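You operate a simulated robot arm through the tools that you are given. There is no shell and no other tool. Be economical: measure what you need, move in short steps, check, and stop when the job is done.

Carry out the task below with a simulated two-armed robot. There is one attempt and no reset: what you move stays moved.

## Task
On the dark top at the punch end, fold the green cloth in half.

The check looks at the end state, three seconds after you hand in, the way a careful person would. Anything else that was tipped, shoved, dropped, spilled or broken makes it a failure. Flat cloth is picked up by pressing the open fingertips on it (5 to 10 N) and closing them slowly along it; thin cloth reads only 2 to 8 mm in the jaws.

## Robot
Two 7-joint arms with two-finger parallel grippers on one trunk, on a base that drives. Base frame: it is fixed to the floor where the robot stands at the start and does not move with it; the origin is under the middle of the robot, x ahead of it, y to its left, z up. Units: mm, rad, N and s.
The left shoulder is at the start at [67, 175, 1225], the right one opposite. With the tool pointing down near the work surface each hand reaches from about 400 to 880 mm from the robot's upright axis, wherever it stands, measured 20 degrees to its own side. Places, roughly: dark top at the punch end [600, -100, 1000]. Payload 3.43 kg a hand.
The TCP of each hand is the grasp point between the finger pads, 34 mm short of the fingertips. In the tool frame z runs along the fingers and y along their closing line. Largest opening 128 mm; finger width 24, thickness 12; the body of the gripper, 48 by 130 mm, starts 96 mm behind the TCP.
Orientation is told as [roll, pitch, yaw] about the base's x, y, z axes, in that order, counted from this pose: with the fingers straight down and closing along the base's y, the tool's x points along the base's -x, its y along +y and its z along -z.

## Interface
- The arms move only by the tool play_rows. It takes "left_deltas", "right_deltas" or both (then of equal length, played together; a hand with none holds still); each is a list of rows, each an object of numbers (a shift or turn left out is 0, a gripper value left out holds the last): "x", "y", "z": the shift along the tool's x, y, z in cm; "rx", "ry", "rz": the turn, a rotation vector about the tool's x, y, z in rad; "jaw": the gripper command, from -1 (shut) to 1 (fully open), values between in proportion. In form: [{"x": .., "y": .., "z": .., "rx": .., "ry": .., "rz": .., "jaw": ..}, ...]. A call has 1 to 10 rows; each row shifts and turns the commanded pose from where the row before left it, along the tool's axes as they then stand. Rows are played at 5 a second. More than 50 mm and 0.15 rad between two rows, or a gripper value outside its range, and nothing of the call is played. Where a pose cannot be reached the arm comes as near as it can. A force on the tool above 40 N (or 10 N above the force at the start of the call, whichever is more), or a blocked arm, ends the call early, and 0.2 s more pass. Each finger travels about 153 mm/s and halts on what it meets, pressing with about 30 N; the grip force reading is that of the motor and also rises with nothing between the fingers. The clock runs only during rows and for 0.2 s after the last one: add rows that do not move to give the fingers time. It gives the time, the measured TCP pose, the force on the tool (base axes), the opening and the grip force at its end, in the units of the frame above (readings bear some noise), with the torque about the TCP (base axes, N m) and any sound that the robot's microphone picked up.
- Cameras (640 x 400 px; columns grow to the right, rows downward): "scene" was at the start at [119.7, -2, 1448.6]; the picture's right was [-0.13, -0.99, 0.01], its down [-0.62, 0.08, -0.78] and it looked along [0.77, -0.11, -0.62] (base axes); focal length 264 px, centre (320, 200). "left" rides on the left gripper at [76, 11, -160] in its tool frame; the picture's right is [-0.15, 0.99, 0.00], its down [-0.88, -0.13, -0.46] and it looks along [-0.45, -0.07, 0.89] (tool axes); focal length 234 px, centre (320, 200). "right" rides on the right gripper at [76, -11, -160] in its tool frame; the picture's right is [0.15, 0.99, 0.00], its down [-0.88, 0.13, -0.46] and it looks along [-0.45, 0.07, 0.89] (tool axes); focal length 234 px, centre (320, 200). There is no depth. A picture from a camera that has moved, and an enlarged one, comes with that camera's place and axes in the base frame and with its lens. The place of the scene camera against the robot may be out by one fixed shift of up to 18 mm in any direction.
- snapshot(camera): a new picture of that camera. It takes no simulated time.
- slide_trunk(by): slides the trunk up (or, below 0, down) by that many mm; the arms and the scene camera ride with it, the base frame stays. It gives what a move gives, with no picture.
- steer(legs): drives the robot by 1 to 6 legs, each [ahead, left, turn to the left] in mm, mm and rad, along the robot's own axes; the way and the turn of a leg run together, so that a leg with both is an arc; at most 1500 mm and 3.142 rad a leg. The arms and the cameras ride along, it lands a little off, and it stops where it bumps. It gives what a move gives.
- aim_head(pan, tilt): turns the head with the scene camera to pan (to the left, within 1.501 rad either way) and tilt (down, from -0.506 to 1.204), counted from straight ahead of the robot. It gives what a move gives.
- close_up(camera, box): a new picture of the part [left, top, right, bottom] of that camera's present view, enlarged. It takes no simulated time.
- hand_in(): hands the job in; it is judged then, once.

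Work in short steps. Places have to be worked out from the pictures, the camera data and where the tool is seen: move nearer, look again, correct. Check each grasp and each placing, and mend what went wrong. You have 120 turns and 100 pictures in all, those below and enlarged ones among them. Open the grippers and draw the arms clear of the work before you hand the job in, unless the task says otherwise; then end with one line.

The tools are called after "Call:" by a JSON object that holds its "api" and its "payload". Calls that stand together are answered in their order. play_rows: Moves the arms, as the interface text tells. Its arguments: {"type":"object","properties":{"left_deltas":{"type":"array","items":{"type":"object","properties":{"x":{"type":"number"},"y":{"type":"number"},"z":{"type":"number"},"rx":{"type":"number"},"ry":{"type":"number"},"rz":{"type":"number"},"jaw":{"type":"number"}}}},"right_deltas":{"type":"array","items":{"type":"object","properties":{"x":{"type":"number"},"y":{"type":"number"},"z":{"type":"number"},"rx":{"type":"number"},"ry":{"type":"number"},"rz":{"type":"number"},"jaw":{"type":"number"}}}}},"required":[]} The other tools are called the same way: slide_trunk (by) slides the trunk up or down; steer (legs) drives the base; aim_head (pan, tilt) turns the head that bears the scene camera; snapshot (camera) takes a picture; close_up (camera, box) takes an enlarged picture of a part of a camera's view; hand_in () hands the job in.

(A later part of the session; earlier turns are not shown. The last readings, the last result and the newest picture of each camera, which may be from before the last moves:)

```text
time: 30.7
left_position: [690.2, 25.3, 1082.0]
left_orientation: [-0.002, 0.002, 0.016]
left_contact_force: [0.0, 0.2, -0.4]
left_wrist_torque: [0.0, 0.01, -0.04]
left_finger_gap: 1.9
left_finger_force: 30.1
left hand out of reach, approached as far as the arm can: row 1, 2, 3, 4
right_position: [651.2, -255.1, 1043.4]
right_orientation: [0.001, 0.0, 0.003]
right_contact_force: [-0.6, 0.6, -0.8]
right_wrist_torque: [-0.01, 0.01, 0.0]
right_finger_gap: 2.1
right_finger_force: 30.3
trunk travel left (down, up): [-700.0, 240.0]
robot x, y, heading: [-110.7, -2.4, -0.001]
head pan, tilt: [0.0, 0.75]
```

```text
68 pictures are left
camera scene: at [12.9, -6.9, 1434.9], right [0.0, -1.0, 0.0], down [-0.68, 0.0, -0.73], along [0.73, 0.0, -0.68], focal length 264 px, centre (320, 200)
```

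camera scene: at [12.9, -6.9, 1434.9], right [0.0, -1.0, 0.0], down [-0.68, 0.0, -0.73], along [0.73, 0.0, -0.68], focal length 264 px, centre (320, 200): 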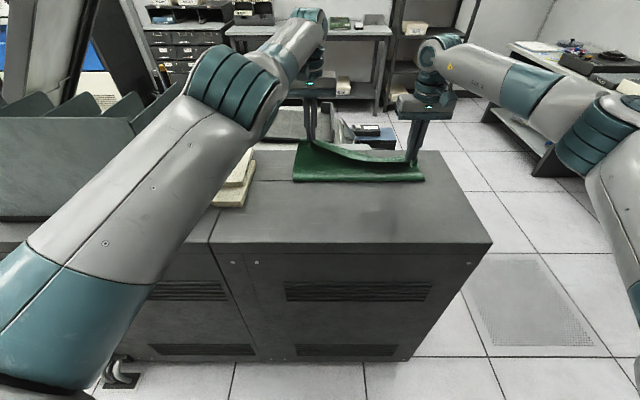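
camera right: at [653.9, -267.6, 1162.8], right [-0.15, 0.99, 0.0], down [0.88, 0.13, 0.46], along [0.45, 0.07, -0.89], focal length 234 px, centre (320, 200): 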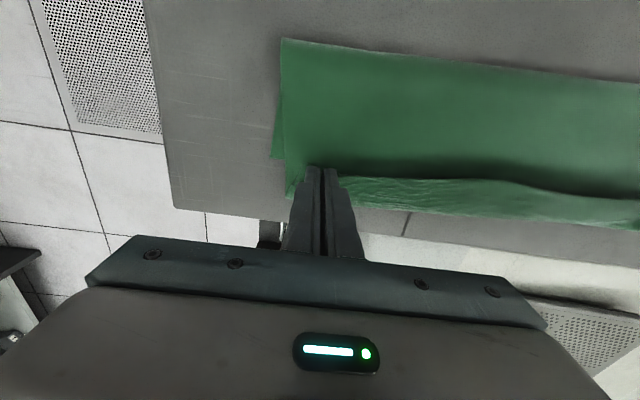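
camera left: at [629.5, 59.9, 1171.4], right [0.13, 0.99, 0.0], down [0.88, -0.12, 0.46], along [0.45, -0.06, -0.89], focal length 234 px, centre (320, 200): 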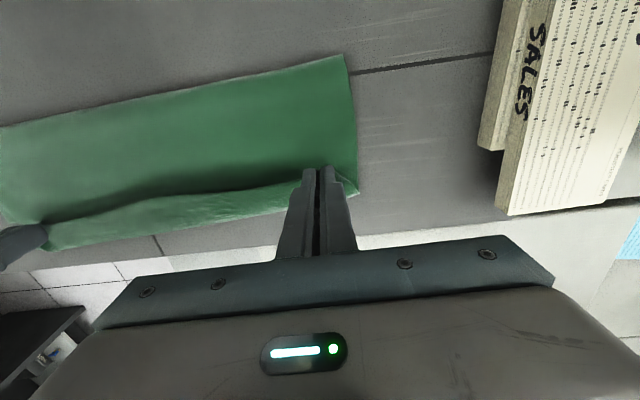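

The left arm is jammed against a joint limit in −x/+y, but moves freely up and down. It only needs to go forward, so I'll let the base carry it: first lower the left to about 40 mm above the top.

Call:
{"api": "play_rows", "payload": {"left_deltas": [{"z": 1.2}, {"z": 1.2}, {"z": 1.2}, {"z": 1.2}, {"z": 0.9}, {}]}}

```text
time: 32.1
left_position: [695.3, 23.0, 1027.4]
left_orientation: [-0.002, 0.001, 0.015]
left_contact_force: [-0.1, 0.5, 0.0]
left_wrist_torque: [-0.01, -0.01, 0.01]
left_finger_gap: 2.1
left_finger_force: 29.8
left hand out of reach, approached as far as the arm can: row 2
right_position: [651.3, -254.2, 1041.6]
right_orientation: [0.0, -0.001, 0.004]
right_contact_force: [-0.7, -0.1, -0.2]
right_wrist_torque: [0.01, 0.0, 0.03]
right_finger_gap: 2.0
right_finger_force: 30.5
trunk travel left (down, up): [-700.0, 240.0]
robot x, y, heading: [-108.8, -3.9, 0.003]
head pan, tilt: [0.0, 0.75]
```

Now I'll drive 38 mm ahead and 18 mm left, which should put the left hand at about (733, 41).

Call:
{"api": "steer", "payload": {"legs": [[38, 18, 0]]}}

Call:
{"api": "snapshot", "payload": {"camera": "left"}}

Call:
{"api": "snapshot", "payload": {"camera": "scene"}}

```text
time: 33.0
left_position: [729.4, 39.9, 1029.0]
left_orientation: [0.001, -0.001, 0.015]
left_contact_force: [0.1, 0.0, 0.0]
left_wrist_torque: [0.0, -0.03, 0.0]
left_finger_gap: 2.1
left_finger_force: 29.4
right_position: [687.7, -239.4, 1044.8]
right_orientation: [0.001, -0.004, 0.002]
right_contact_force: [-0.5, -0.1, -0.3]
right_wrist_torque: [0.02, -0.07, 0.02]
right_finger_gap: 2.2
right_finger_force: 29.9
trunk travel left (down, up): [-700.0, 240.0]
robot x, y, heading: [-69.0, 14.5, 0.003]
head pan, tilt: [0.0, 0.75]
```

```text
67 pictures are left
camera left: at [654.6, 49.1, 1187.5], right [0.13, 0.99, 0.0], down [0.88, -0.12, 0.46], along [0.45, -0.06, -0.89], focal length 234 px, centre (320, 200)
```

left: 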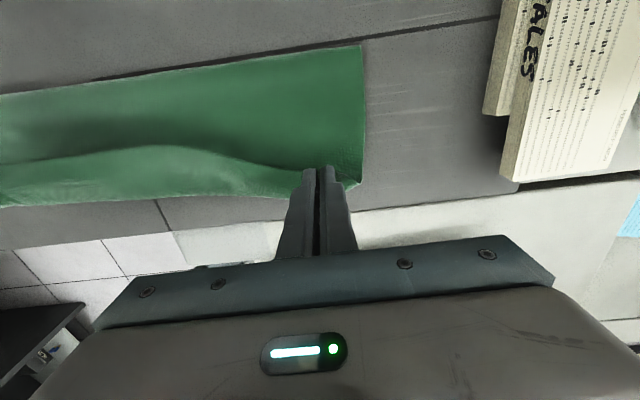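

```text
66 pictures are left
camera scene: at [46.3, 9.0, 1435.5], right [0.0, -1.0, 0.0], down [-0.68, 0.0, -0.73], along [0.73, 0.0, -0.68], focal length 264 px, centre (320, 200)
```

scene: 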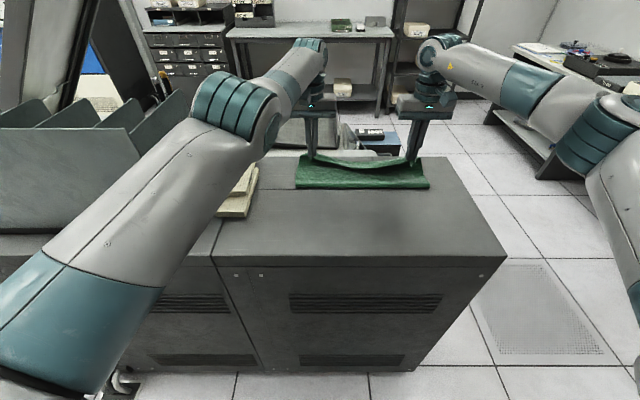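

The left hand is in place. Now I'll bring the right hand forward 48 mm, out 18 mm and down.

Call:
{"api": "play_rows", "payload": {"right_deltas": [{"x": -1.2, "y": -0.5, "z": 0.3}, {"x": -1.2, "y": -0.5, "z": 0.5}, {"x": -1.2, "y": -0.5, "z": 0.6}, {"x": -1.2, "y": -0.3, "z": 0.6}, {}]}}

Call:
{"api": "snapshot", "payload": {"camera": "right"}}

Call:
{"api": "snapshot", "payload": {"camera": "left"}}

```text
time: 34.2
left_position: [733.5, 40.2, 1026.0]
left_orientation: [-0.001, 0.002, 0.014]
left_contact_force: [-1.2, -0.9, -0.5]
left_wrist_torque: [-0.05, 0.02, -0.01]
left_finger_gap: 1.8
left_finger_force: 30.4
right_position: [735.8, -255.7, 1022.8]
right_orientation: [0.0, -0.001, 0.004]
right_contact_force: [0.2, 1.8, -0.3]
right_wrist_torque: [0.03, 0.0, 0.0]
right_finger_gap: 1.9
right_finger_force: 30.3
trunk travel left (down, up): [-700.0, 240.0]
robot x, y, heading: [-72.3, 12.9, 0.005]
head pan, tilt: [0.0, 0.75]
```

```text
65 pictures are left
camera right: at [662.2, -267.6, 1182.7], right [-0.15, 0.99, 0.0], down [0.88, 0.13, 0.46], along [0.45, 0.07, -0.89], focal length 234 px, centre (320, 200)
```

right: 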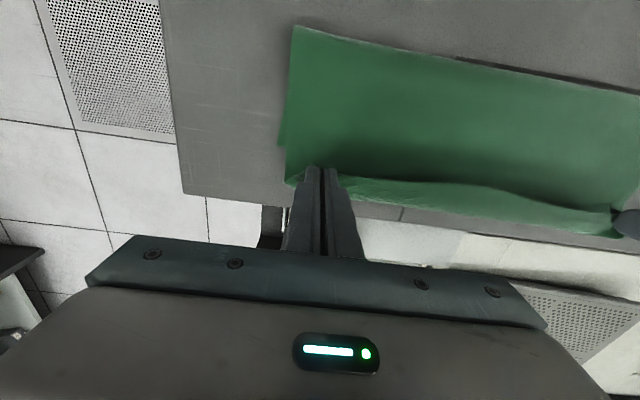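

```text
64 pictures are left
camera left: at [657.9, 50.0, 1185.0], right [0.13, 0.99, 0.0], down [0.88, -0.12, 0.45], along [0.45, -0.06, -0.89], focal length 234 px, centre (320, 200)
```

left: 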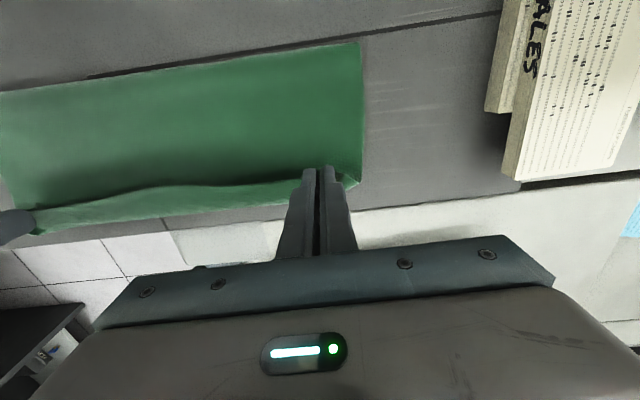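

I'll look at the far side closely from the head camera before lowering.

Call:
{"api": "close_up", "payload": {"camera": "scene", "box": [270, 120, 450, 210]}}

Call:
{"api": "close_up", "payload": {"camera": "right", "box": [240, 120, 480, 270]}}

Call:
{"api": "close_up", "payload": {"camera": "left", "box": [160, 120, 400, 270]}}

```text
3.56 times, centred on (360, 165) of scene
camera zoom: at [50.4, 10.2, 1434.9], right [0.0, -1.0, 0.0], down [-0.68, 0.0, -0.73], along [0.73, 0.0, -0.68], focal length 940 px, centre (178, 324)
```

zoom: 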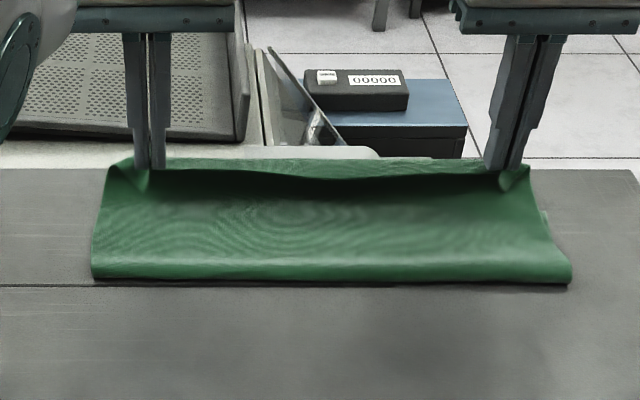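

```text
2.67 times, centred on (360, 195) of right
camera zoom: at [662.2, -267.6, 1182.7], right [-0.15, 0.99, 0.0], down [0.88, 0.13, 0.46], along [0.45, 0.07, -0.89], focal length 624 px, centre (213, 213)
```

zoom: 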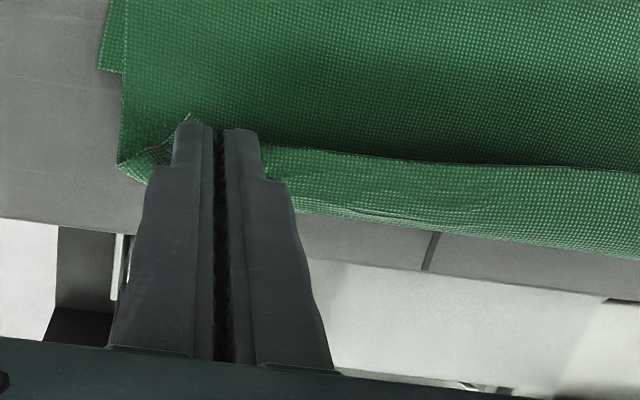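

```text
2.67 times, centred on (280, 195) of left
camera zoom: at [657.9, 50.0, 1185.0], right [0.13, 0.99, 0.0], down [0.88, -0.12, 0.45], along [0.45, -0.06, -0.89], focal length 624 px, centre (427, 213)
```

zoom: 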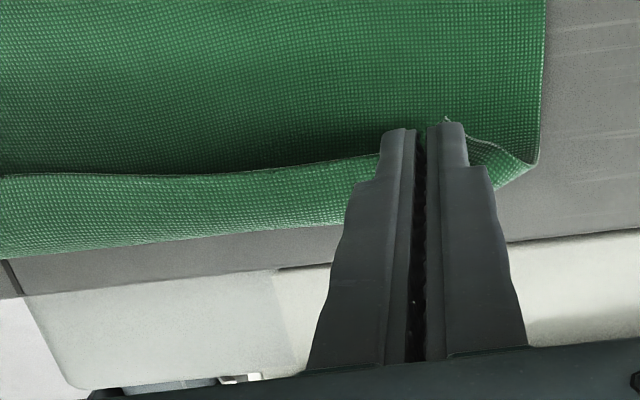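

The close-ups show that the fold line rolled forward to x ≈ 635, and the held edge is curled under by about 30 mm, because vertical fingers cannot flip it. I'll undo this fold and re-grasp with fingers pitched forward, so the edge turns over properly. First I'll raise both hands and back the base off to unroll.

Call:
{"api": "play_rows", "payload": {"left_deltas": [{"z": -1.5}, {"z": -1.5}, {"z": -1.5}, {"z": -1.5}, {"z": -1.5}, {}], "right_deltas": [{"z": -1.5}, {"z": -1.5}, {"z": -1.5}, {"z": -1.5}, {"z": -1.5}, {}]}}

Call:
{"api": "steer", "payload": {"legs": [[-150, 0, 0]]}}

Call:
{"api": "snapshot", "payload": {"camera": "scene"}}

```text
time: 35.6
left_position: [726.5, 42.2, 1098.9]
left_orientation: [0.0, 0.002, 0.016]
left_contact_force: [0.5, -2.6, -0.7]
left_wrist_torque: [-0.1, 0.01, -0.03]
left_finger_gap: 1.9
left_finger_force: 30.4
left hand out of reach, approached as far as the arm can: row 4
right_position: [736.1, -256.4, 1097.4]
right_orientation: [-0.001, -0.001, 0.003]
right_contact_force: [0.0, 1.9, -0.1]
right_wrist_torque: [0.1, 0.04, 0.01]
right_finger_gap: 1.7
right_finger_force: 29.7
trunk travel left (down, up): [-700.0, 240.0]
robot x, y, heading: [-71.0, 18.4, 0.008]
head pan, tilt: [0.0, 0.75]
```

```text
time: 37.0
left_position: [578.6, 43.6, 1098.4]
left_orientation: [-0.001, 0.002, 0.018]
left_contact_force: [0.2, -2.3, -0.1]
left_wrist_torque: [-0.12, -0.03, -0.03]
left_finger_gap: 1.7
left_finger_force: 29.9
right_position: [588.8, -256.4, 1097.3]
right_orientation: [0.001, 0.002, 0.006]
right_contact_force: [0.1, 2.4, -0.7]
right_wrist_torque: [0.05, 0.02, 0.03]
right_finger_gap: 2.0
right_finger_force: 30.4
trunk travel left (down, up): [-700.0, 240.0]
robot x, y, heading: [-224.2, 12.7, 0.005]
head pan, tilt: [0.0, 0.75]
```

```text
60 pictures are left
camera scene: at [-98.3, 10.0, 1434.6], right [0.01, -1.0, 0.0], down [-0.68, 0.0, -0.73], along [0.73, 0.0, -0.68], focal length 264 px, centre (320, 200)
```

scene: 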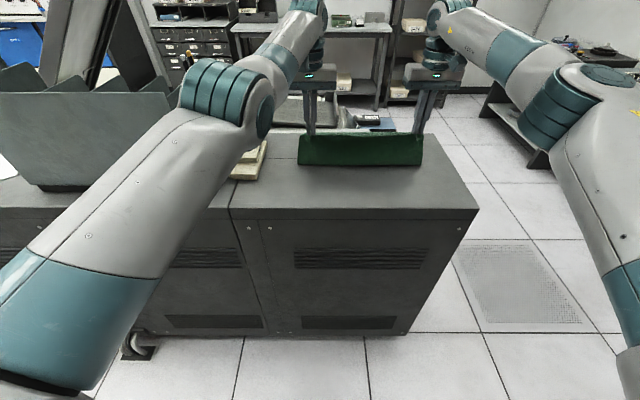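

The cloth is unrolling fine. I'll lower the hands 5 cm, then back up another 125 mm to lay the near edge out again.

Call:
{"api": "play_rows", "payload": {"left_deltas": [{"z": 1.3}, {"z": 1.3}, {"z": 1.3}, {"z": 1.3}, {}], "right_deltas": [{"z": 1.3}, {"z": 1.3}, {"z": 1.3}, {"z": 1.3}, {}]}}

Call:
{"api": "steer", "payload": {"legs": [[-122, 0, 0]]}}

Call:
{"api": "snapshot", "payload": {"camera": "scene"}}

Call:
{"api": "snapshot", "payload": {"camera": "left"}}

```text
time: 38.1
left_position: [578.6, 44.1, 1047.2]
left_orientation: [0.001, 0.004, 0.018]
left_contact_force: [0.5, -1.4, 0.8]
left_wrist_torque: [-0.07, -0.01, 0.03]
left_finger_gap: 1.9
left_finger_force: 30.1
left hand out of reach, approached as far as the arm can: row 3
right_position: [586.8, -253.8, 1046.5]
right_orientation: [-0.001, 0.0, 0.004]
right_contact_force: [0.2, 1.3, 0.2]
right_wrist_torque: [0.05, 0.05, -0.01]
right_finger_gap: 2.0
right_finger_force: 30.1
trunk travel left (down, up): [-700.0, 240.0]
robot x, y, heading: [-221.4, 14.7, 0.006]
head pan, tilt: [0.0, 0.75]
```

```text
time: 39.4
left_position: [459.1, 42.2, 1046.1]
left_orientation: [-0.001, 0.004, 0.018]
left_contact_force: [0.1, -1.2, 0.6]
left_wrist_torque: [-0.07, -0.02, -0.02]
left_finger_gap: 2.0
left_finger_force: 30.1
right_position: [464.2, -255.3, 1045.2]
right_orientation: [0.001, 0.002, 0.005]
right_contact_force: [0.0, 1.6, -0.8]
right_wrist_torque: [0.03, -0.02, -0.03]
right_finger_gap: 1.9
right_finger_force: 29.5
trunk travel left (down, up): [-700.0, 240.0]
robot x, y, heading: [-345.0, 12.8, 0.006]
head pan, tilt: [0.0, 0.75]
```

```text
59 pictures are left
camera scene: at [-221.7, 9.4, 1434.7], right [0.0, -1.0, 0.0], down [-0.68, 0.0, -0.73], along [0.73, 0.0, -0.68], focal length 264 px, centre (320, 200)
```

scene: 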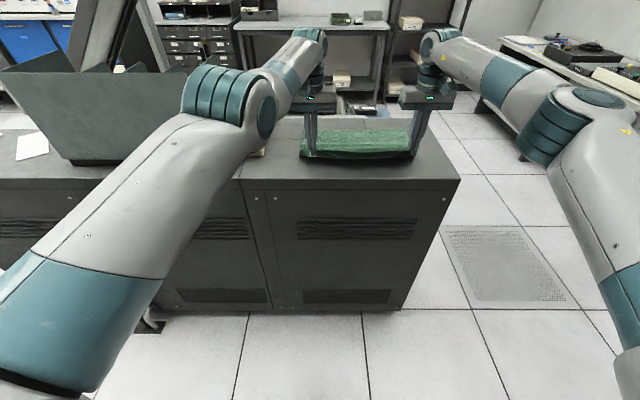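

```text
58 pictures are left
camera left: at [384.4, 51.7, 1205.0], right [0.13, 0.99, 0.0], down [0.88, -0.11, 0.45], along [0.45, -0.06, -0.89], focal length 234 px, centre (320, 200)
```

left: 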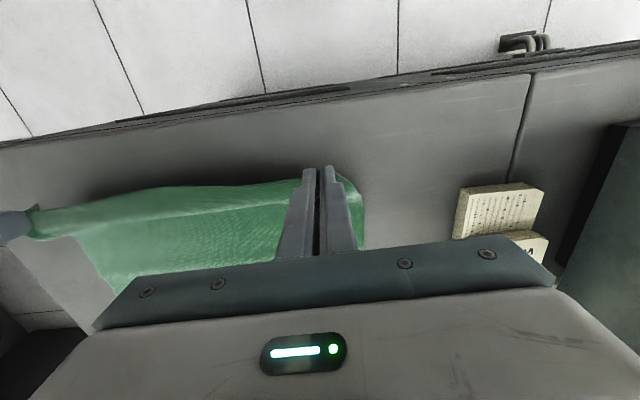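

The edge is back at the near side. I'll lower nearly to the top, pull back a last bit with the base to flatten, then release.

Call:
{"api": "play_rows", "payload": {"left_deltas": [{"z": 1.1}, {"z": 1.1}, {"z": 1.1}, {"z": 1.1}, {"z": 1.1}, {}], "right_deltas": [{"z": 1.1}, {"z": 1.1}, {"z": 1.1}, {"z": 1.1}, {"z": 1.1}, {}]}}

Call:
{"api": "steer", "payload": {"legs": [[-14, 0, 0]]}}

Call:
{"api": "snapshot", "payload": {"camera": "left"}}

Call:
{"api": "snapshot", "payload": {"camera": "right"}}

```text
time: 40.8
left_position: [459.9, 40.3, 989.8]
left_orientation: [-0.002, 0.006, 0.017]
left_contact_force: [0.5, -0.5, -0.8]
left_wrist_torque: [-0.07, 0.01, -0.01]
left_finger_gap: 1.9
left_finger_force: 29.8
right_position: [461.7, -254.7, 991.0]
right_orientation: [0.001, 0.003, 0.004]
right_contact_force: [-0.2, 2.1, -0.2]
right_wrist_torque: [0.02, 0.03, 0.0]
right_finger_gap: 2.0
right_finger_force: 29.8
trunk travel left (down, up): [-700.0, 240.0]
robot x, y, heading: [-345.6, 12.7, 0.004]
head pan, tilt: [0.0, 0.75]
```

```text
time: 41.6
left_position: [447.9, 41.3, 987.6]
left_orientation: [0.001, 0.008, 0.018]
left_contact_force: [0.4, -1.1, -0.1]
left_wrist_torque: [-0.05, 0.02, 0.03]
left_finger_gap: 1.8
left_finger_force: 30.0
right_position: [451.2, -255.5, 989.0]
right_orientation: [0.0, 0.003, 0.006]
right_contact_force: [-0.5, 1.0, 0.4]
right_wrist_torque: [0.05, 0.06, 0.02]
right_finger_gap: 2.1
right_finger_force: 29.5
trunk travel left (down, up): [-700.0, 240.0]
robot x, y, heading: [-359.9, 16.6, 0.003]
head pan, tilt: [0.0, 0.75]
```

```text
57 pictures are left
camera left: at [375.2, 50.8, 1148.0], right [0.13, 0.99, 0.0], down [0.89, -0.11, 0.45], along [0.44, -0.06, -0.89], focal length 234 px, centre (320, 200)
```

left: 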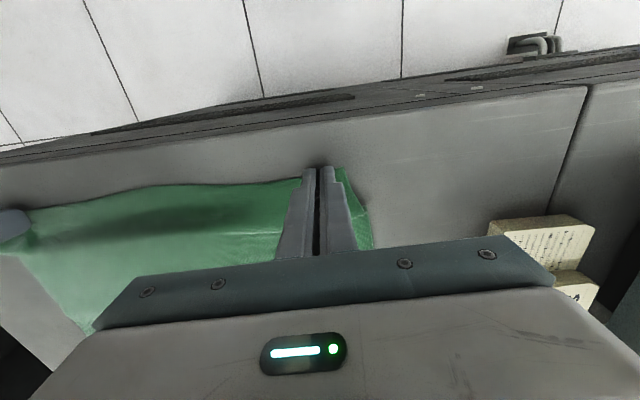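

```text
56 pictures are left
camera right: at [377.5, -266.5, 1148.3], right [-0.15, 0.99, 0.0], down [0.88, 0.13, 0.45], along [0.45, 0.07, -0.89], focal length 234 px, centre (320, 200)
```

right: 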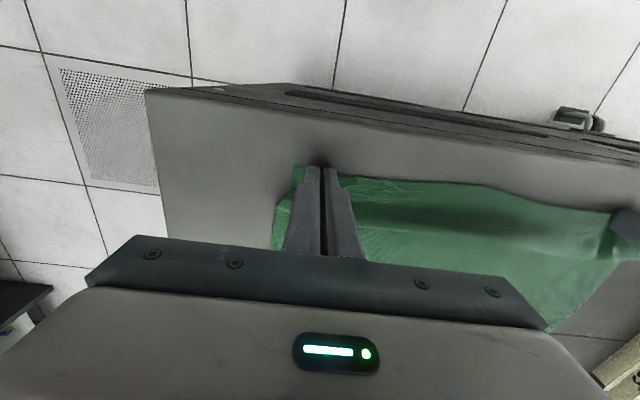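

The edge is back near the original line. I'll open the jaws and lift clear.

Call:
{"api": "play_rows", "payload": {"left_deltas": [{"z": 0.1}, {"jaw": -0.8}, {"jaw": -0.5}, {}, {"z": -2}, {"z": -3}, {"z": -4}, {"z": -4}, {}], "right_deltas": [{"z": 0.1}, {"jaw": -0.8}, {"jaw": -0.5}, {}, {"z": -2}, {"z": -3}, {"z": -4}, {"z": -4}, {}]}}

Call:
{"api": "snapshot", "payload": {"camera": "scene"}}

Call:
{"api": "snapshot", "payload": {"camera": "left"}}

Call:
{"api": "snapshot", "payload": {"camera": "right"}}

```text
time: 43.6
left_position: [439.0, 46.3, 1116.7]
left_orientation: [0.0, 0.008, 0.018]
left_contact_force: [-0.7, -0.3, 0.3]
left_wrist_torque: [0.01, 0.02, -0.04]
left_finger_gap: 32.0
left_finger_force: 0.1
left hand out of reach, approached as far as the arm can: row 7, 8
right_position: [450.0, -254.3, 1116.3]
right_orientation: [-0.001, 0.002, 0.007]
right_contact_force: [-0.1, 0.2, -0.1]
right_wrist_torque: [0.02, 0.03, 0.0]
right_finger_gap: 32.0
right_finger_force: 0.0
trunk travel left (down, up): [-700.0, 240.0]
robot x, y, heading: [-359.1, 14.4, 0.007]
head pan, tilt: [0.0, 0.75]
```

```text
55 pictures are left
camera scene: at [-234.6, 8.9, 1434.7], right [0.0, -1.0, 0.0], down [-0.68, 0.0, -0.73], along [0.73, 0.0, -0.68], focal length 264 px, centre (320, 200)
```

scene: 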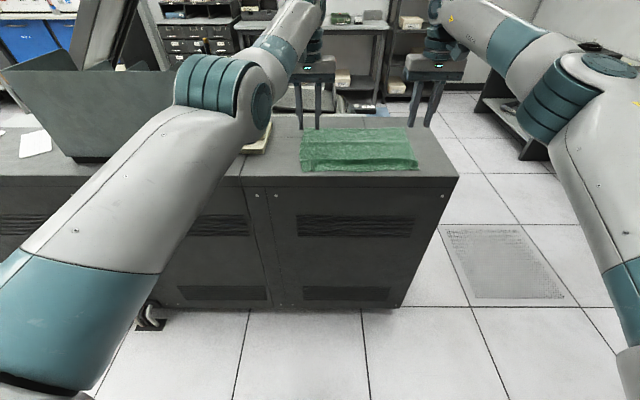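

```text
54 pictures are left
camera left: at [364.8, 55.8, 1275.8], right [0.13, 0.99, 0.0], down [0.89, -0.11, 0.45], along [0.45, -0.06, -0.89], focal length 234 px, centre (320, 200)
```

left: 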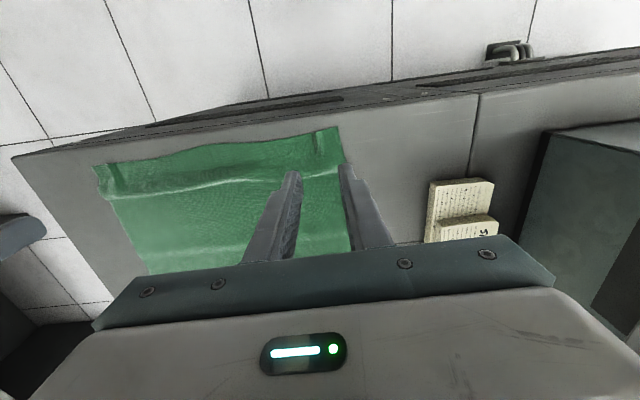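

```text
53 pictures are left
camera right: at [376.3, -264.7, 1277.3], right [-0.15, 0.99, 0.0], down [0.88, 0.13, 0.45], along [0.45, 0.07, -0.89], focal length 234 px, centre (320, 200)
```

right: 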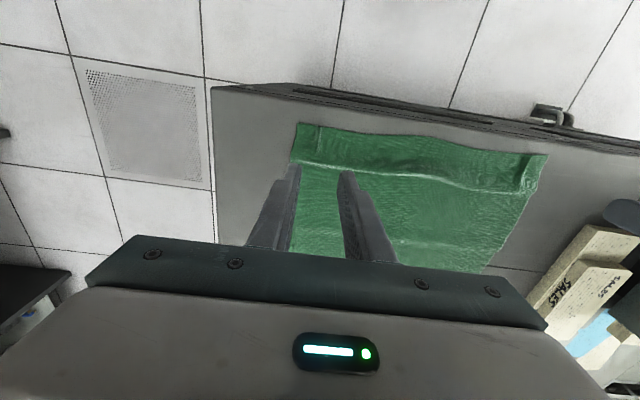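

The cloth is flat again with only light wrinkles. Next I'll sort out the left arm: try drawing it up and back out of its jammed pose.

Call:
{"api": "play_rows", "payload": {"left_deltas": [{"x": 2, "z": -2}, {"x": 3, "z": -2}, {"x": 3, "z": -2}, {"x": 3}, {"x": 3}, {}], "right_deltas": [{"x": 2, "z": -2}, {"x": 3, "z": -2}, {"x": 3, "z": -2}, {"x": 3}, {"x": 3}, {}]}}

```text
time: 45.0
left_position: [340.6, 45.2, 1167.1]
left_orientation: [0.001, 0.007, 0.018]
left_contact_force: [0.4, -0.5, -0.9]
left_wrist_torque: [0.0, 0.02, -0.01]
left_finger_gap: 31.9
left_finger_force: 0.0
left hand out of reach, approached as far as the arm can: row 1, 2
right_position: [307.1, -255.3, 1180.1]
right_orientation: [0.0, 0.001, 0.005]
right_contact_force: [0.5, -0.4, -0.1]
right_wrist_torque: [-0.03, -0.01, -0.01]
right_finger_gap: 32.3
right_finger_force: 0.1
trunk travel left (down, up): [-700.0, 240.0]
robot x, y, heading: [-359.5, 11.7, 0.009]
head pan, tilt: [0.0, 0.75]
```

It's free now. I'll make the stance symmetric about the cloth: shift both hands 116 mm left relative to the robot, then drive the base 125 mm right.

Call:
{"api": "play_rows", "payload": {"left_deltas": [{"x": 1, "y": 3}, {"x": 1, "y": 3}, {"x": 1, "y": 3}, {"y": 2.6}, {}], "right_deltas": [{"y": 3}, {"y": 3}, {"y": 3}, {"y": 2.6}, {}]}}

Call:
{"api": "steer", "payload": {"legs": [[0, -125, 0], [170, 0, 0]]}}

Call:
{"api": "snapshot", "payload": {"camera": "scene"}}

```text
time: 46.2
left_position: [309.1, 157.2, 1167.1]
left_orientation: [0.001, 0.006, 0.017]
left_contact_force: [-1.2, 0.0, 0.6]
left_wrist_torque: [0.03, -0.01, 0.05]
left_finger_gap: 32.1
left_finger_force: 0.0
right_position: [310.1, -139.7, 1179.9]
right_orientation: [0.003, 0.0, 0.002]
right_contact_force: [-1.0, -1.1, 0.7]
right_wrist_torque: [0.0, -0.01, -0.01]
right_finger_gap: 31.9
right_finger_force: 0.0
trunk travel left (down, up): [-700.0, 240.0]
robot x, y, heading: [-359.3, 10.9, 0.013]
head pan, tilt: [0.0, 0.75]
```

```text
time: 48.5
left_position: [477.3, 38.0, 1168.6]
left_orientation: [0.0, 0.002, 0.019]
left_contact_force: [0.7, -0.7, 0.0]
left_wrist_torque: [0.01, -0.02, -0.01]
left_finger_gap: 32.1
left_finger_force: 0.1
right_position: [477.3, -259.6, 1182.5]
right_orientation: [0.0, -0.001, 0.004]
right_contact_force: [-0.4, -0.1, -0.6]
right_wrist_torque: [0.04, -0.02, -0.02]
right_finger_gap: 32.1
right_finger_force: 0.0
trunk travel left (down, up): [-700.0, 240.0]
robot x, y, heading: [-189.5, -107.8, 0.01]
head pan, tilt: [0.0, 0.75]
```

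```text
52 pictures are left
camera scene: at [-69.2, -113.3, 1435.2], right [0.01, -1.0, 0.0], down [-0.68, 0.0, -0.73], along [0.73, 0.0, -0.68], focal length 264 px, centre (320, 200)
```

scene: 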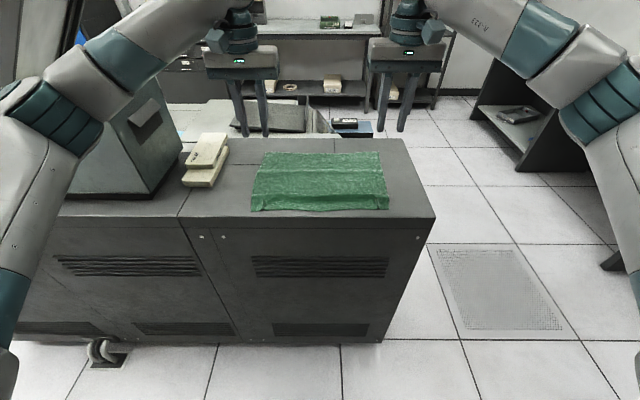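

Both elbows are now outside and the notepads are untouched. The cloth now lies at about x 427–703. I'll pitch both hands forward 0.75 rad up here, so the fingers will approach the near edge slanting.

Call:
{"api": "play_rows", "payload": {"left_deltas": [{"ry": -0.148}, {"ry": -0.148}, {"ry": -0.148}, {"ry": -0.148}, {"ry": -0.148}, {}], "right_deltas": [{"ry": -0.148}, {"ry": -0.148}, {"ry": -0.148}, {"ry": -0.148}, {"ry": -0.148}, {}]}}

Call:
{"api": "snapshot", "payload": {"camera": "left"}}

Call:
{"api": "snapshot", "payload": {"camera": "right"}}

```text
time: 49.9
left_position: [478.6, 37.8, 1167.3]
left_orientation: [0.0, -0.736, 0.017]
left_contact_force: [-0.3, 0.3, 0.5]
left_wrist_torque: [0.03, -0.02, 0.0]
left_finger_gap: 31.9
left_finger_force: 0.2
right_position: [478.2, -259.7, 1180.7]
right_orientation: [-0.002, -0.742, 0.005]
right_contact_force: [-0.6, -0.5, 0.2]
right_wrist_torque: [-0.01, 0.01, -0.02]
right_finger_gap: 32.0
right_finger_force: 0.1
trunk travel left (down, up): [-700.0, 240.0]
robot x, y, heading: [-189.8, -110.1, 0.009]
head pan, tilt: [0.0, 0.75]
```

```text
51 pictures are left
camera left: at [315.8, 45.7, 1233.3], right [0.09, 0.99, 0.1], down [0.35, -0.12, 0.93], along [0.93, -0.05, -0.36], focal length 234 px, centre (320, 200)
```

left: 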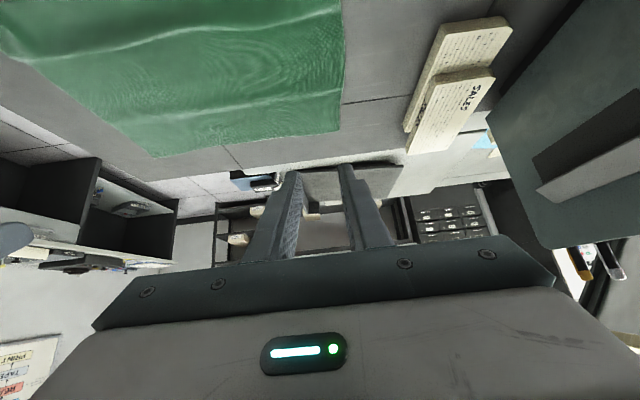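

```text
50 pictures are left
camera right: at [316.0, -271.8, 1246.9], right [-0.11, 0.99, -0.1], down [0.34, 0.13, 0.93], along [0.93, 0.07, -0.35], focal length 234 px, centre (320, 200)
```

right: 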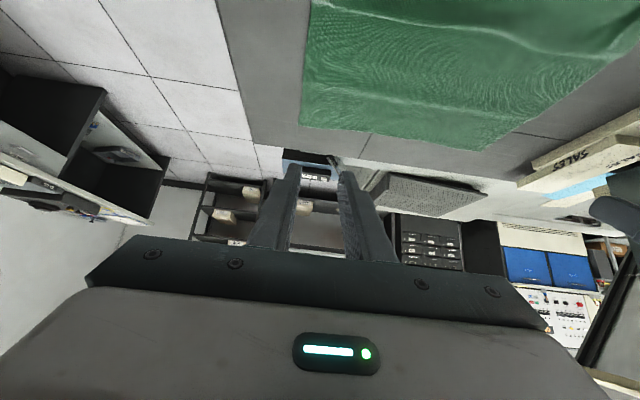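

The pitched pose works on both arms, and the far edge measures x ≈ 693. I'll descend towards the near corners, first to about 55 mm above contact.

Call:
{"api": "play_rows", "payload": {"left_deltas": [{"x": 3.28, "z": 1.31}, {"x": 3.28, "z": 1.31}, {"x": 3.28, "z": 1.31}, {"x": 3.28, "z": 1.31}, {}], "right_deltas": [{"x": 3.35, "y": 0.2, "z": 1.72}, {"x": 3.35, "y": 0.2, "z": 1.72}, {"x": 3.35, "y": 0.2, "z": 1.72}, {"x": 3.35, "y": 0.2, "z": 1.72}, {}]}}

Call:
{"api": "snapshot", "payload": {"camera": "left"}}

Call:
{"api": "snapshot", "payload": {"camera": "right"}}

Call:
{"api": "close_up", "payload": {"camera": "scene", "box": [220, 130, 420, 240]}}

```text
time: 51.1
left_position: [413.2, 38.1, 1040.7]
left_orientation: [0.0, -0.736, 0.018]
left_contact_force: [0.5, -0.1, 0.8]
left_wrist_torque: [-0.02, -0.03, 0.0]
left_finger_gap: 32.1
left_finger_force: 0.0
right_position: [427.2, -252.8, 1040.1]
right_orientation: [0.0, -0.742, 0.005]
right_contact_force: [-0.1, -0.6, -0.1]
right_wrist_torque: [0.01, 0.0, -0.02]
right_finger_gap: 32.2
right_finger_force: 0.0
trunk travel left (down, up): [-700.0, 240.0]
robot x, y, heading: [-191.7, -109.5, 0.008]
head pan, tilt: [0.0, 0.75]
```

```text
49 pictures are left
camera left: at [252.1, 46.3, 1107.8], right [0.09, 0.99, 0.1], down [0.35, -0.12, 0.93], along [0.93, -0.05, -0.36], focal length 234 px, centre (320, 200)
```

left: 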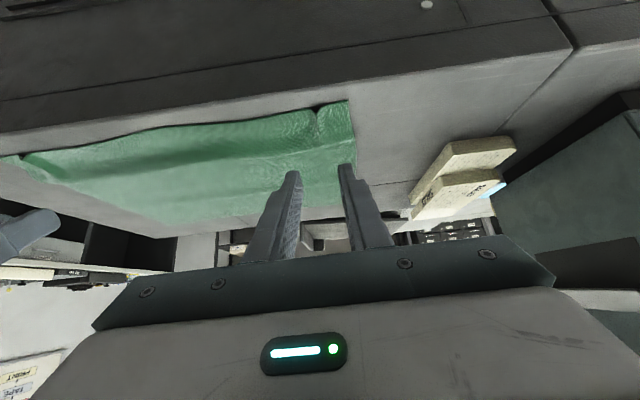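

```text
48 pictures are left
camera right: at [264.0, -263.8, 1105.9], right [-0.11, 0.99, -0.1], down [0.34, 0.13, 0.93], along [0.93, 0.07, -0.35], focal length 234 px, centre (320, 200)
```

right: 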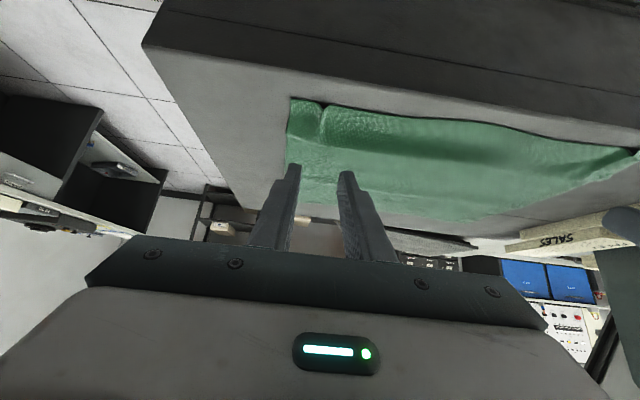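

```text
3.20 times, centred on (320, 185) of scene
camera zoom: at [-68.0, -113.7, 1435.0], right [0.01, -1.0, 0.0], down [-0.68, 0.0, -0.73], along [0.73, 0.0, -0.68], focal length 846 px, centre (320, 248)
```

zoom: 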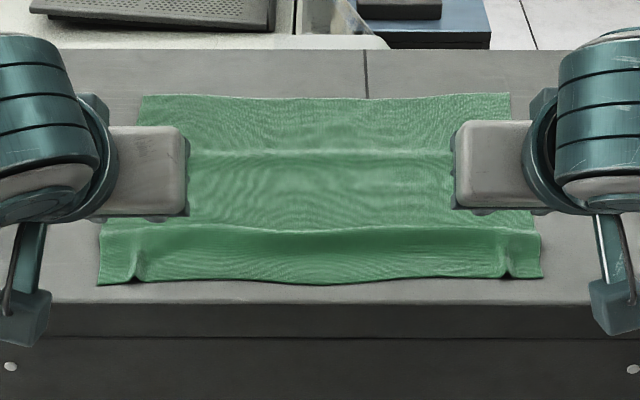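

A very clear view: the old pinch ridges near each corner line up with the jaws, at y ≈ 44 and −255. I'll lower straight to about 2 mm above the top with the tips roughly 9 mm inside the edge.

Call:
{"api": "play_rows", "payload": {"left_deltas": [{"x": 1.1, "y": 0.25, "z": 1.45}, {"x": 1.1, "y": 0.25, "z": 1.45}, {"x": 1.05, "z": 1.4}, {}], "right_deltas": [{"x": 1.15, "y": -0.1, "z": 1.4}, {"x": 1.15, "y": -0.1, "z": 1.4}, {"x": 1.1, "z": 1.35}, {}]}}

Call:
{"api": "close_up", "payload": {"camera": "left", "box": [200, 80, 440, 230]}}

Call:
{"api": "close_up", "payload": {"camera": "right", "box": [200, 80, 440, 230]}}

```text
time: 52.1
left_position: [418.0, 41.4, 985.8]
left_orientation: [-0.001, -0.736, 0.018]
left_contact_force: [-0.1, 0.1, 1.0]
left_wrist_torque: [-0.02, 0.02, 0.01]
left_finger_gap: 31.8
left_finger_force: 0.2
right_position: [429.1, -254.1, 986.4]
right_orientation: [0.001, -0.739, 0.004]
right_contact_force: [-0.4, -0.3, 0.2]
right_wrist_torque: [-0.03, -0.03, 0.0]
right_finger_gap: 31.9
right_finger_force: 0.1
trunk travel left (down, up): [-700.0, 240.0]
robot x, y, heading: [-188.5, -110.7, 0.008]
head pan, tilt: [0.0, 0.75]
```

```text
2.67 times, centred on (320, 155) of left
camera zoom: at [256.4, 49.4, 1053.1], right [0.09, 0.99, 0.1], down [0.35, -0.12, 0.93], along [0.93, -0.05, -0.36], focal length 624 px, centre (320, 320)
```

zoom: 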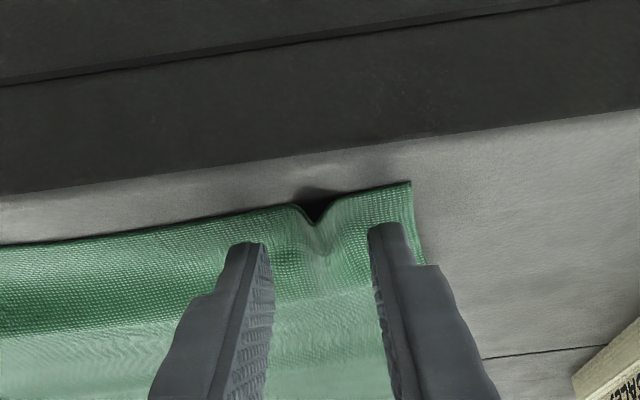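

```text
2.67 times, centred on (320, 155) of right
camera zoom: at [265.5, -266.4, 1052.4], right [-0.11, 0.99, -0.1], down [0.34, 0.13, 0.93], along [0.93, 0.07, -0.35], focal length 624 px, centre (320, 320)
```

zoom: 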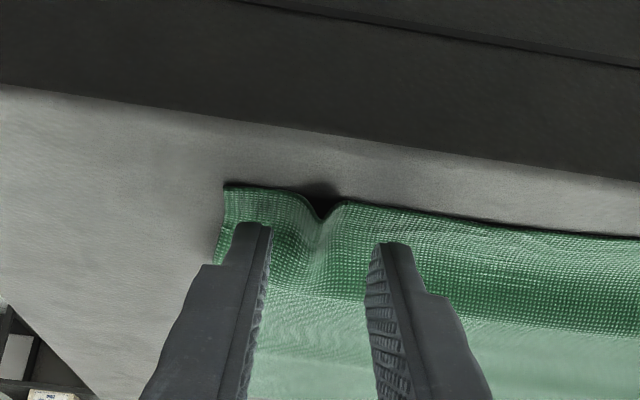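

The tips look about 16 mm inside the edge, straddling the ridges. I'll shift 5 mm outwards and go down to contact.

Call:
{"api": "play_rows", "payload": {"left_deltas": [{"x": 0.3, "z": -0.12}, {"x": 0.2, "z": 0.03}, {}], "right_deltas": [{"x": 0.3, "z": -0.12}, {"x": 0.2, "z": 0.03}, {}]}}

Call:
{"api": "play_rows", "payload": {"left_deltas": [{"x": 0.07, "z": 0.07}, {}], "right_deltas": [{"x": 0.07, "z": 0.07}, {}]}}

```text
time: 52.9
left_position: [414.9, 41.9, 984.8]
left_orientation: [0.0, -0.737, 0.02]
left_contact_force: [1.4, 0.0, 4.1]
left_wrist_torque: [-0.03, -0.12, 0.01]
left_finger_gap: 31.9
left_finger_force: 0.1
right_position: [423.7, -254.4, 984.3]
right_orientation: [-0.001, -0.745, 0.006]
right_contact_force: [0.7, 0.5, 7.7]
right_wrist_torque: [-0.07, -0.13, 0.01]
right_finger_gap: 32.1
right_finger_force: 0.0
trunk travel left (down, up): [-700.0, 240.0]
robot x, y, heading: [-189.9, -115.0, 0.007]
head pan, tilt: [0.0, 0.75]
```

```text
time: 53.5
left_position: [414.6, 42.6, 984.9]
left_orientation: [0.0, -0.738, 0.02]
left_contact_force: [1.3, -0.3, 9.8]
left_wrist_torque: [-0.06, -0.19, 0.02]
left_finger_gap: 32.0
left_finger_force: 0.0
right_position: [423.1, -253.8, 983.4]
right_orientation: [0.002, -0.743, 0.005]
right_contact_force: [1.6, -0.5, 14.2]
right_wrist_torque: [-0.16, -0.3, 0.03]
right_finger_gap: 32.2
right_finger_force: 0.1
trunk travel left (down, up): [-700.0, 240.0]
robot x, y, heading: [-192.4, -111.7, 0.005]
head pan, tilt: [0.0, 0.75]
```

Contact is 10 N on the left and 14 N on the right. I'll ease the right and close both slowly.

Call:
{"api": "play_rows", "payload": {"left_deltas": [{"jaw": -0.55}, {"jaw": -0.6}, {"jaw": -0.65}, {"jaw": -0.7}, {"jaw": -0.75}, {"jaw": -0.8}, {"jaw": -0.85}, {"jaw": -0.9}, {"jaw": -0.95}, {"jaw": -1}], "right_deltas": [{"x": -0.04, "z": -0.04, "jaw": -0.55}, {"jaw": -0.6}, {"jaw": -0.65}, {"jaw": -0.7}, {"jaw": -0.75}, {"jaw": -0.8}, {"jaw": -0.85}, {"jaw": -0.9}, {"jaw": -0.95}, {"jaw": -1}]}}

Call:
{"api": "play_rows", "payload": {"left_deltas": [{}, {"x": -0.7, "z": -0.74}, {"x": -0.7, "z": -0.74}, {"x": -0.7, "z": -0.74}, {"x": -0.7, "z": -0.74}, {}], "right_deltas": [{}, {"x": -0.7, "z": -0.74}, {"x": -0.7, "z": -0.74}, {"x": -0.7, "z": -0.74}, {"x": -0.7, "z": -0.74}, {}]}}

Call:
{"api": "close_up", "payload": {"camera": "left", "box": [160, 60, 480, 260]}}

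Call:
{"api": "close_up", "payload": {"camera": "right", "box": [160, 60, 480, 260]}}

Call:
{"api": "close_up", "payload": {"camera": "scene", "box": [220, 130, 420, 240]}}

```text
time: 55.7
left_position: [413.7, 41.2, 984.1]
left_orientation: [-0.002, -0.739, 0.018]
left_contact_force: [0.1, -6.1, 12.3]
left_wrist_torque: [-0.2, -0.17, -0.15]
left_finger_gap: 2.1
left_finger_force: 29.9
right_position: [422.1, -253.3, 985.7]
right_orientation: [0.001, -0.744, 0.004]
right_contact_force: [-0.3, 6.1, 13.8]
right_wrist_torque: [0.21, -0.19, 0.11]
right_finger_gap: 2.0
right_finger_force: 30.0
trunk travel left (down, up): [-700.0, 240.0]
robot x, y, heading: [-188.6, -110.4, 0.009]
head pan, tilt: [0.0, 0.75]
```

```text
time: 57.1
left_position: [418.3, 40.0, 1023.6]
left_orientation: [-0.001, -0.736, 0.017]
left_contact_force: [0.6, -5.2, 0.3]
left_wrist_torque: [-0.16, -0.02, -0.08]
left_finger_gap: 2.3
left_finger_force: 30.0
right_position: [425.0, -253.9, 1023.4]
right_orientation: [0.001, -0.74, 0.007]
right_contact_force: [-0.2, 5.7, -0.1]
right_wrist_torque: [0.19, 0.0, 0.07]
right_finger_gap: 2.1
right_finger_force: 30.3
trunk travel left (down, up): [-700.0, 240.0]
robot x, y, heading: [-191.2, -110.7, 0.004]
head pan, tilt: [0.0, 0.75]
```

```text
2.00 times, centred on (320, 160) of left
camera zoom: at [255.1, 49.0, 1090.1], right [0.09, 0.99, 0.1], down [0.35, -0.12, 0.93], along [0.93, -0.05, -0.36], focal length 468 px, centre (320, 280)
```

zoom: 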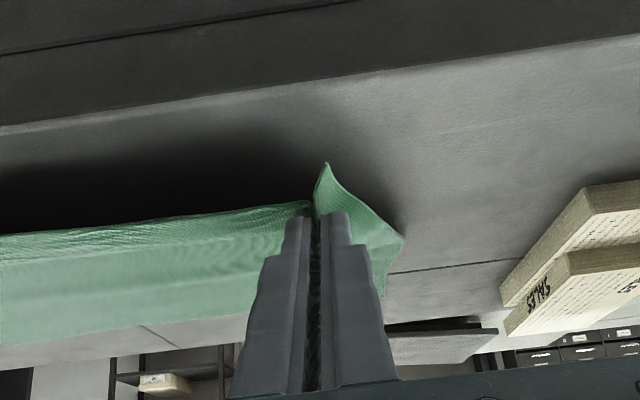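

```text
2.00 times, centred on (320, 160) of right
camera zoom: at [263.1, -265.9, 1089.6], right [-0.11, 0.99, -0.1], down [0.34, 0.13, 0.93], along [0.93, 0.07, -0.35], focal length 468 px, centre (320, 280)
```

zoom: 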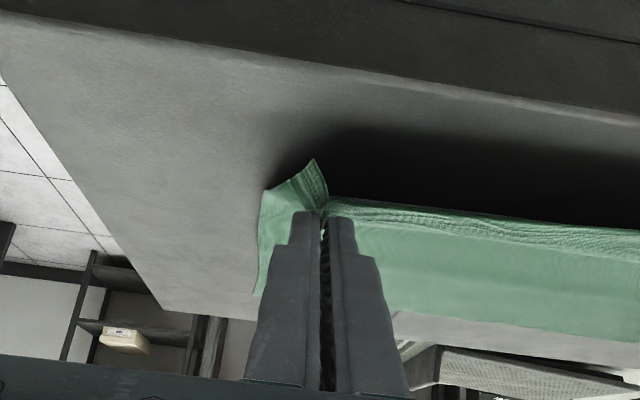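

```text
3.20 times, centred on (320, 185) of scene
camera zoom: at [-67.6, -113.6, 1434.9], right [0.01, -1.0, 0.0], down [-0.68, 0.0, -0.73], along [0.73, 0.0, -0.68], focal length 846 px, centre (320, 248)
```

zoom: 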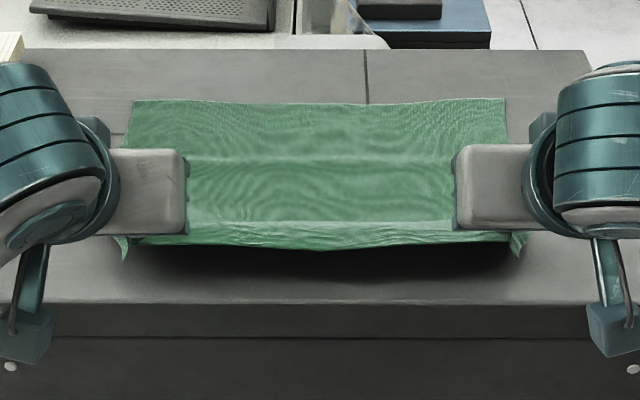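

Both corners are held and the edge is straight and lightly taut. I'll now carry the edge up over the fold line (x ≈ 558) on a 127 mm arc, turning the hands upright as it goes.

Call:
{"api": "play_rows", "payload": {"left_deltas": [{"x": -2.61, "y": -0.06, "z": -0.2, "ry": 0.07}, {"x": -2.59, "y": -0.06, "z": -0.38, "ry": 0.067}, {"x": -2.9, "y": -0.05, "z": 0.1, "ry": 0.075}, {"x": -2.9, "y": -0.05, "z": -0.11, "ry": 0.075}, {"x": -2.34, "y": -0.05, "z": 0.57, "ry": 0.075}, {"x": -2.37, "y": -0.05, "z": 0.39, "ry": 0.075}, {}], "right_deltas": [{"x": -2.61, "y": 0.03, "z": -0.2, "ry": 0.07}, {"x": -2.59, "y": 0.03, "z": -0.38, "ry": 0.067}, {"x": -2.9, "y": 0.03, "z": 0.1, "ry": 0.075}, {"x": -2.9, "y": 0.03, "z": -0.11, "ry": 0.075}, {"x": -2.34, "y": 0.02, "z": 0.57, "ry": 0.075}, {"x": -2.37, "y": 0.02, "z": 0.39, "ry": 0.075}, {}]}}

Call:
{"api": "snapshot", "payload": {"camera": "scene"}}

Call:
{"api": "snapshot", "payload": {"camera": "left"}}

```text
time: 58.7
left_position: [549.8, 40.5, 1100.7]
left_orientation: [0.001, -0.299, 0.019]
left_contact_force: [0.4, -3.0, -0.2]
left_wrist_torque: [-0.07, -0.02, 0.0]
left_finger_gap: 2.4
left_finger_force: 30.0
right_position: [556.8, -251.0, 1103.9]
right_orientation: [0.001, -0.301, 0.007]
right_contact_force: [-0.4, 2.7, -0.5]
right_wrist_torque: [0.12, -0.05, 0.01]
right_finger_gap: 2.0
right_finger_force: 29.9
trunk travel left (down, up): [-700.0, 240.0]
robot x, y, heading: [-192.4, -109.2, -0.0]
head pan, tilt: [0.0, 0.75]
```

```text
41 pictures are left
camera scene: at [-68.7, -113.6, 1435.1], right [0.01, -1.0, 0.0], down [-0.68, 0.0, -0.73], along [0.73, 0.0, -0.68], focal length 264 px, centre (320, 200)
```

scene: 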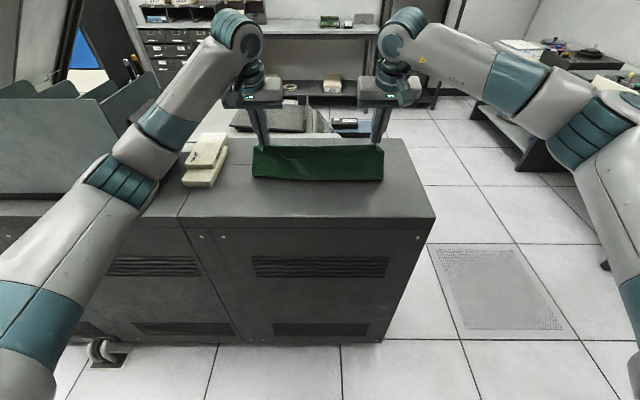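

```text
40 pictures are left
camera left: at [431.2, 49.4, 1231.5], right [0.12, 0.99, 0.04], down [0.71, -0.12, 0.69], along [0.69, -0.05, -0.72], focal length 234 px, centre (320, 200)
```

left: 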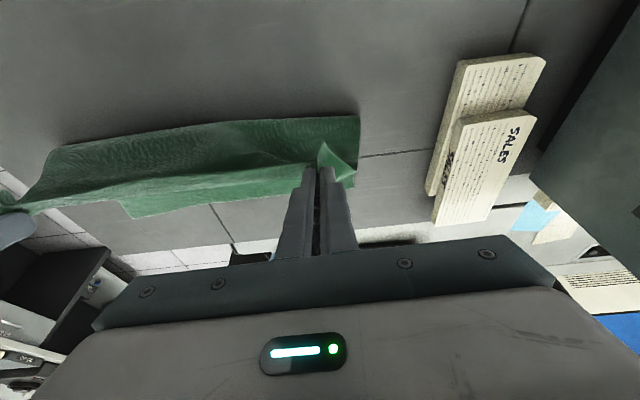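

The fold line sits at x ≈ 563, as wanted. I'll tilt the hands a step more upright and let the base carry them forward 47 mm.

Call:
{"api": "play_rows", "payload": {"left_deltas": [{"x": 0.1, "z": 0.33, "ry": 0.075}, {"x": 0.1, "z": 0.33, "ry": 0.075}], "right_deltas": [{"x": 0.1, "z": 0.33, "ry": 0.075}, {"x": 0.1, "z": 0.33, "ry": 0.075}]}}

Call:
{"api": "steer", "payload": {"legs": [[47, 0, 0]]}}

Call:
{"api": "play_rows", "payload": {"left_deltas": [{"x": 0.1, "z": 1.0, "ry": 0.075}, {"x": 0.05, "z": 1.0, "ry": 0.075}], "right_deltas": [{"x": 0.1, "z": 1.0, "ry": 0.075}, {"x": 0.05, "z": 1.0, "ry": 0.075}]}}

Call:
{"api": "steer", "payload": {"legs": [[46, 0, 0]]}}

Call:
{"api": "snapshot", "payload": {"camera": "left"}}

Call:
{"api": "close_up", "payload": {"camera": "scene", "box": [220, 110, 420, 220]}}

```text
time: 59.3
left_position: [550.1, 40.6, 1094.9]
left_orientation: [0.001, -0.147, 0.016]
left_contact_force: [-0.2, -2.6, -0.1]
left_wrist_torque: [-0.12, -0.03, 0.0]
left_finger_gap: 2.4
left_finger_force: 30.5
right_position: [557.2, -251.6, 1095.4]
right_orientation: [0.001, -0.152, 0.005]
right_contact_force: [-0.4, 3.8, -0.4]
right_wrist_torque: [0.13, 0.03, -0.02]
right_finger_gap: 2.2
right_finger_force: 29.8
trunk travel left (down, up): [-700.0, 240.0]
robot x, y, heading: [-187.8, -113.5, 0.002]
head pan, tilt: [0.0, 0.75]
```

```text
time: 60.2
left_position: [593.8, 40.5, 1097.0]
left_orientation: [0.001, -0.151, 0.018]
left_contact_force: [0.7, -3.4, -0.2]
left_wrist_torque: [-0.14, 0.02, 0.0]
left_finger_gap: 2.3
left_finger_force: 30.3
right_position: [601.2, -252.9, 1098.8]
right_orientation: [0.001, -0.156, 0.005]
right_contact_force: [-0.2, 2.4, 0.1]
right_wrist_torque: [0.09, -0.05, -0.03]
right_finger_gap: 2.2
right_finger_force: 30.6
trunk travel left (down, up): [-700.0, 240.0]
robot x, y, heading: [-143.3, -106.5, 0.004]
head pan, tilt: [0.0, 0.75]
```

```text
time: 60.8
left_position: [598.0, 40.9, 1074.2]
left_orientation: [0.002, 0.001, 0.017]
left_contact_force: [0.5, -3.8, -0.1]
left_wrist_torque: [-0.15, 0.02, 0.06]
left_finger_gap: 2.4
left_finger_force: 29.6
right_position: [605.8, -252.7, 1075.6]
right_orientation: [0.0, 0.0, 0.008]
right_contact_force: [0.9, 4.0, -0.5]
right_wrist_torque: [0.09, 0.01, -0.08]
right_finger_gap: 2.4
right_finger_force: 29.3
trunk travel left (down, up): [-700.0, 240.0]
robot x, y, heading: [-141.0, -108.7, 0.007]
head pan, tilt: [0.0, 0.75]
```

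```text
time: 61.7
left_position: [641.1, 41.4, 1078.3]
left_orientation: [-0.001, -0.002, 0.017]
left_contact_force: [0.0, -3.8, -0.1]
left_wrist_torque: [-0.14, -0.04, 0.02]
left_finger_gap: 2.2
left_finger_force: 30.3
right_position: [647.9, -251.8, 1079.5]
right_orientation: [-0.001, -0.008, 0.005]
right_contact_force: [0.2, 4.1, 0.1]
right_wrist_torque: [0.11, -0.01, -0.1]
right_finger_gap: 2.2
right_finger_force: 30.0
trunk travel left (down, up): [-700.0, 240.0]
robot x, y, heading: [-96.7, -109.3, 0.01]
head pan, tilt: [0.0, 0.75]
```

```text
39 pictures are left
camera left: at [564.4, 50.8, 1237.3], right [0.13, 0.99, 0.0], down [0.88, -0.12, 0.46], along [0.45, -0.06, -0.89], focal length 234 px, centre (320, 200)
```

left: 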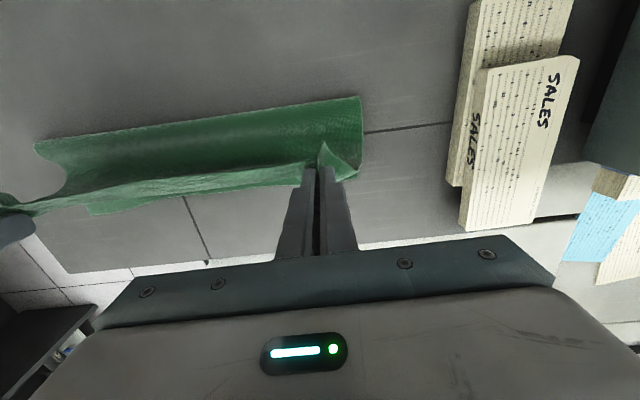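

```text
3.20 times, centred on (320, 165) of scene
camera zoom: at [19.6, -113.2, 1435.6], right [0.01, -1.0, 0.0], down [-0.68, 0.0, -0.73], along [0.73, 0.0, -0.68], focal length 846 px, centre (320, 312)
```

zoom: 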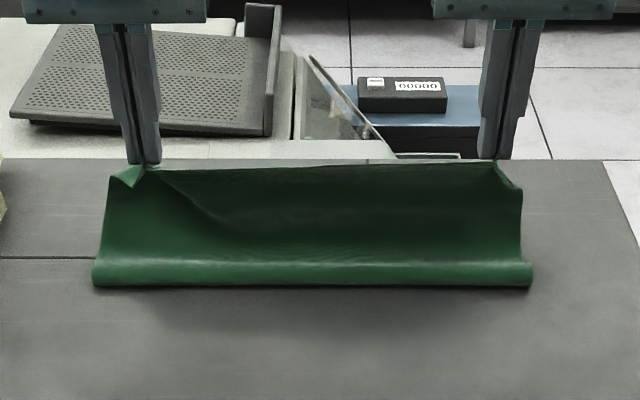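

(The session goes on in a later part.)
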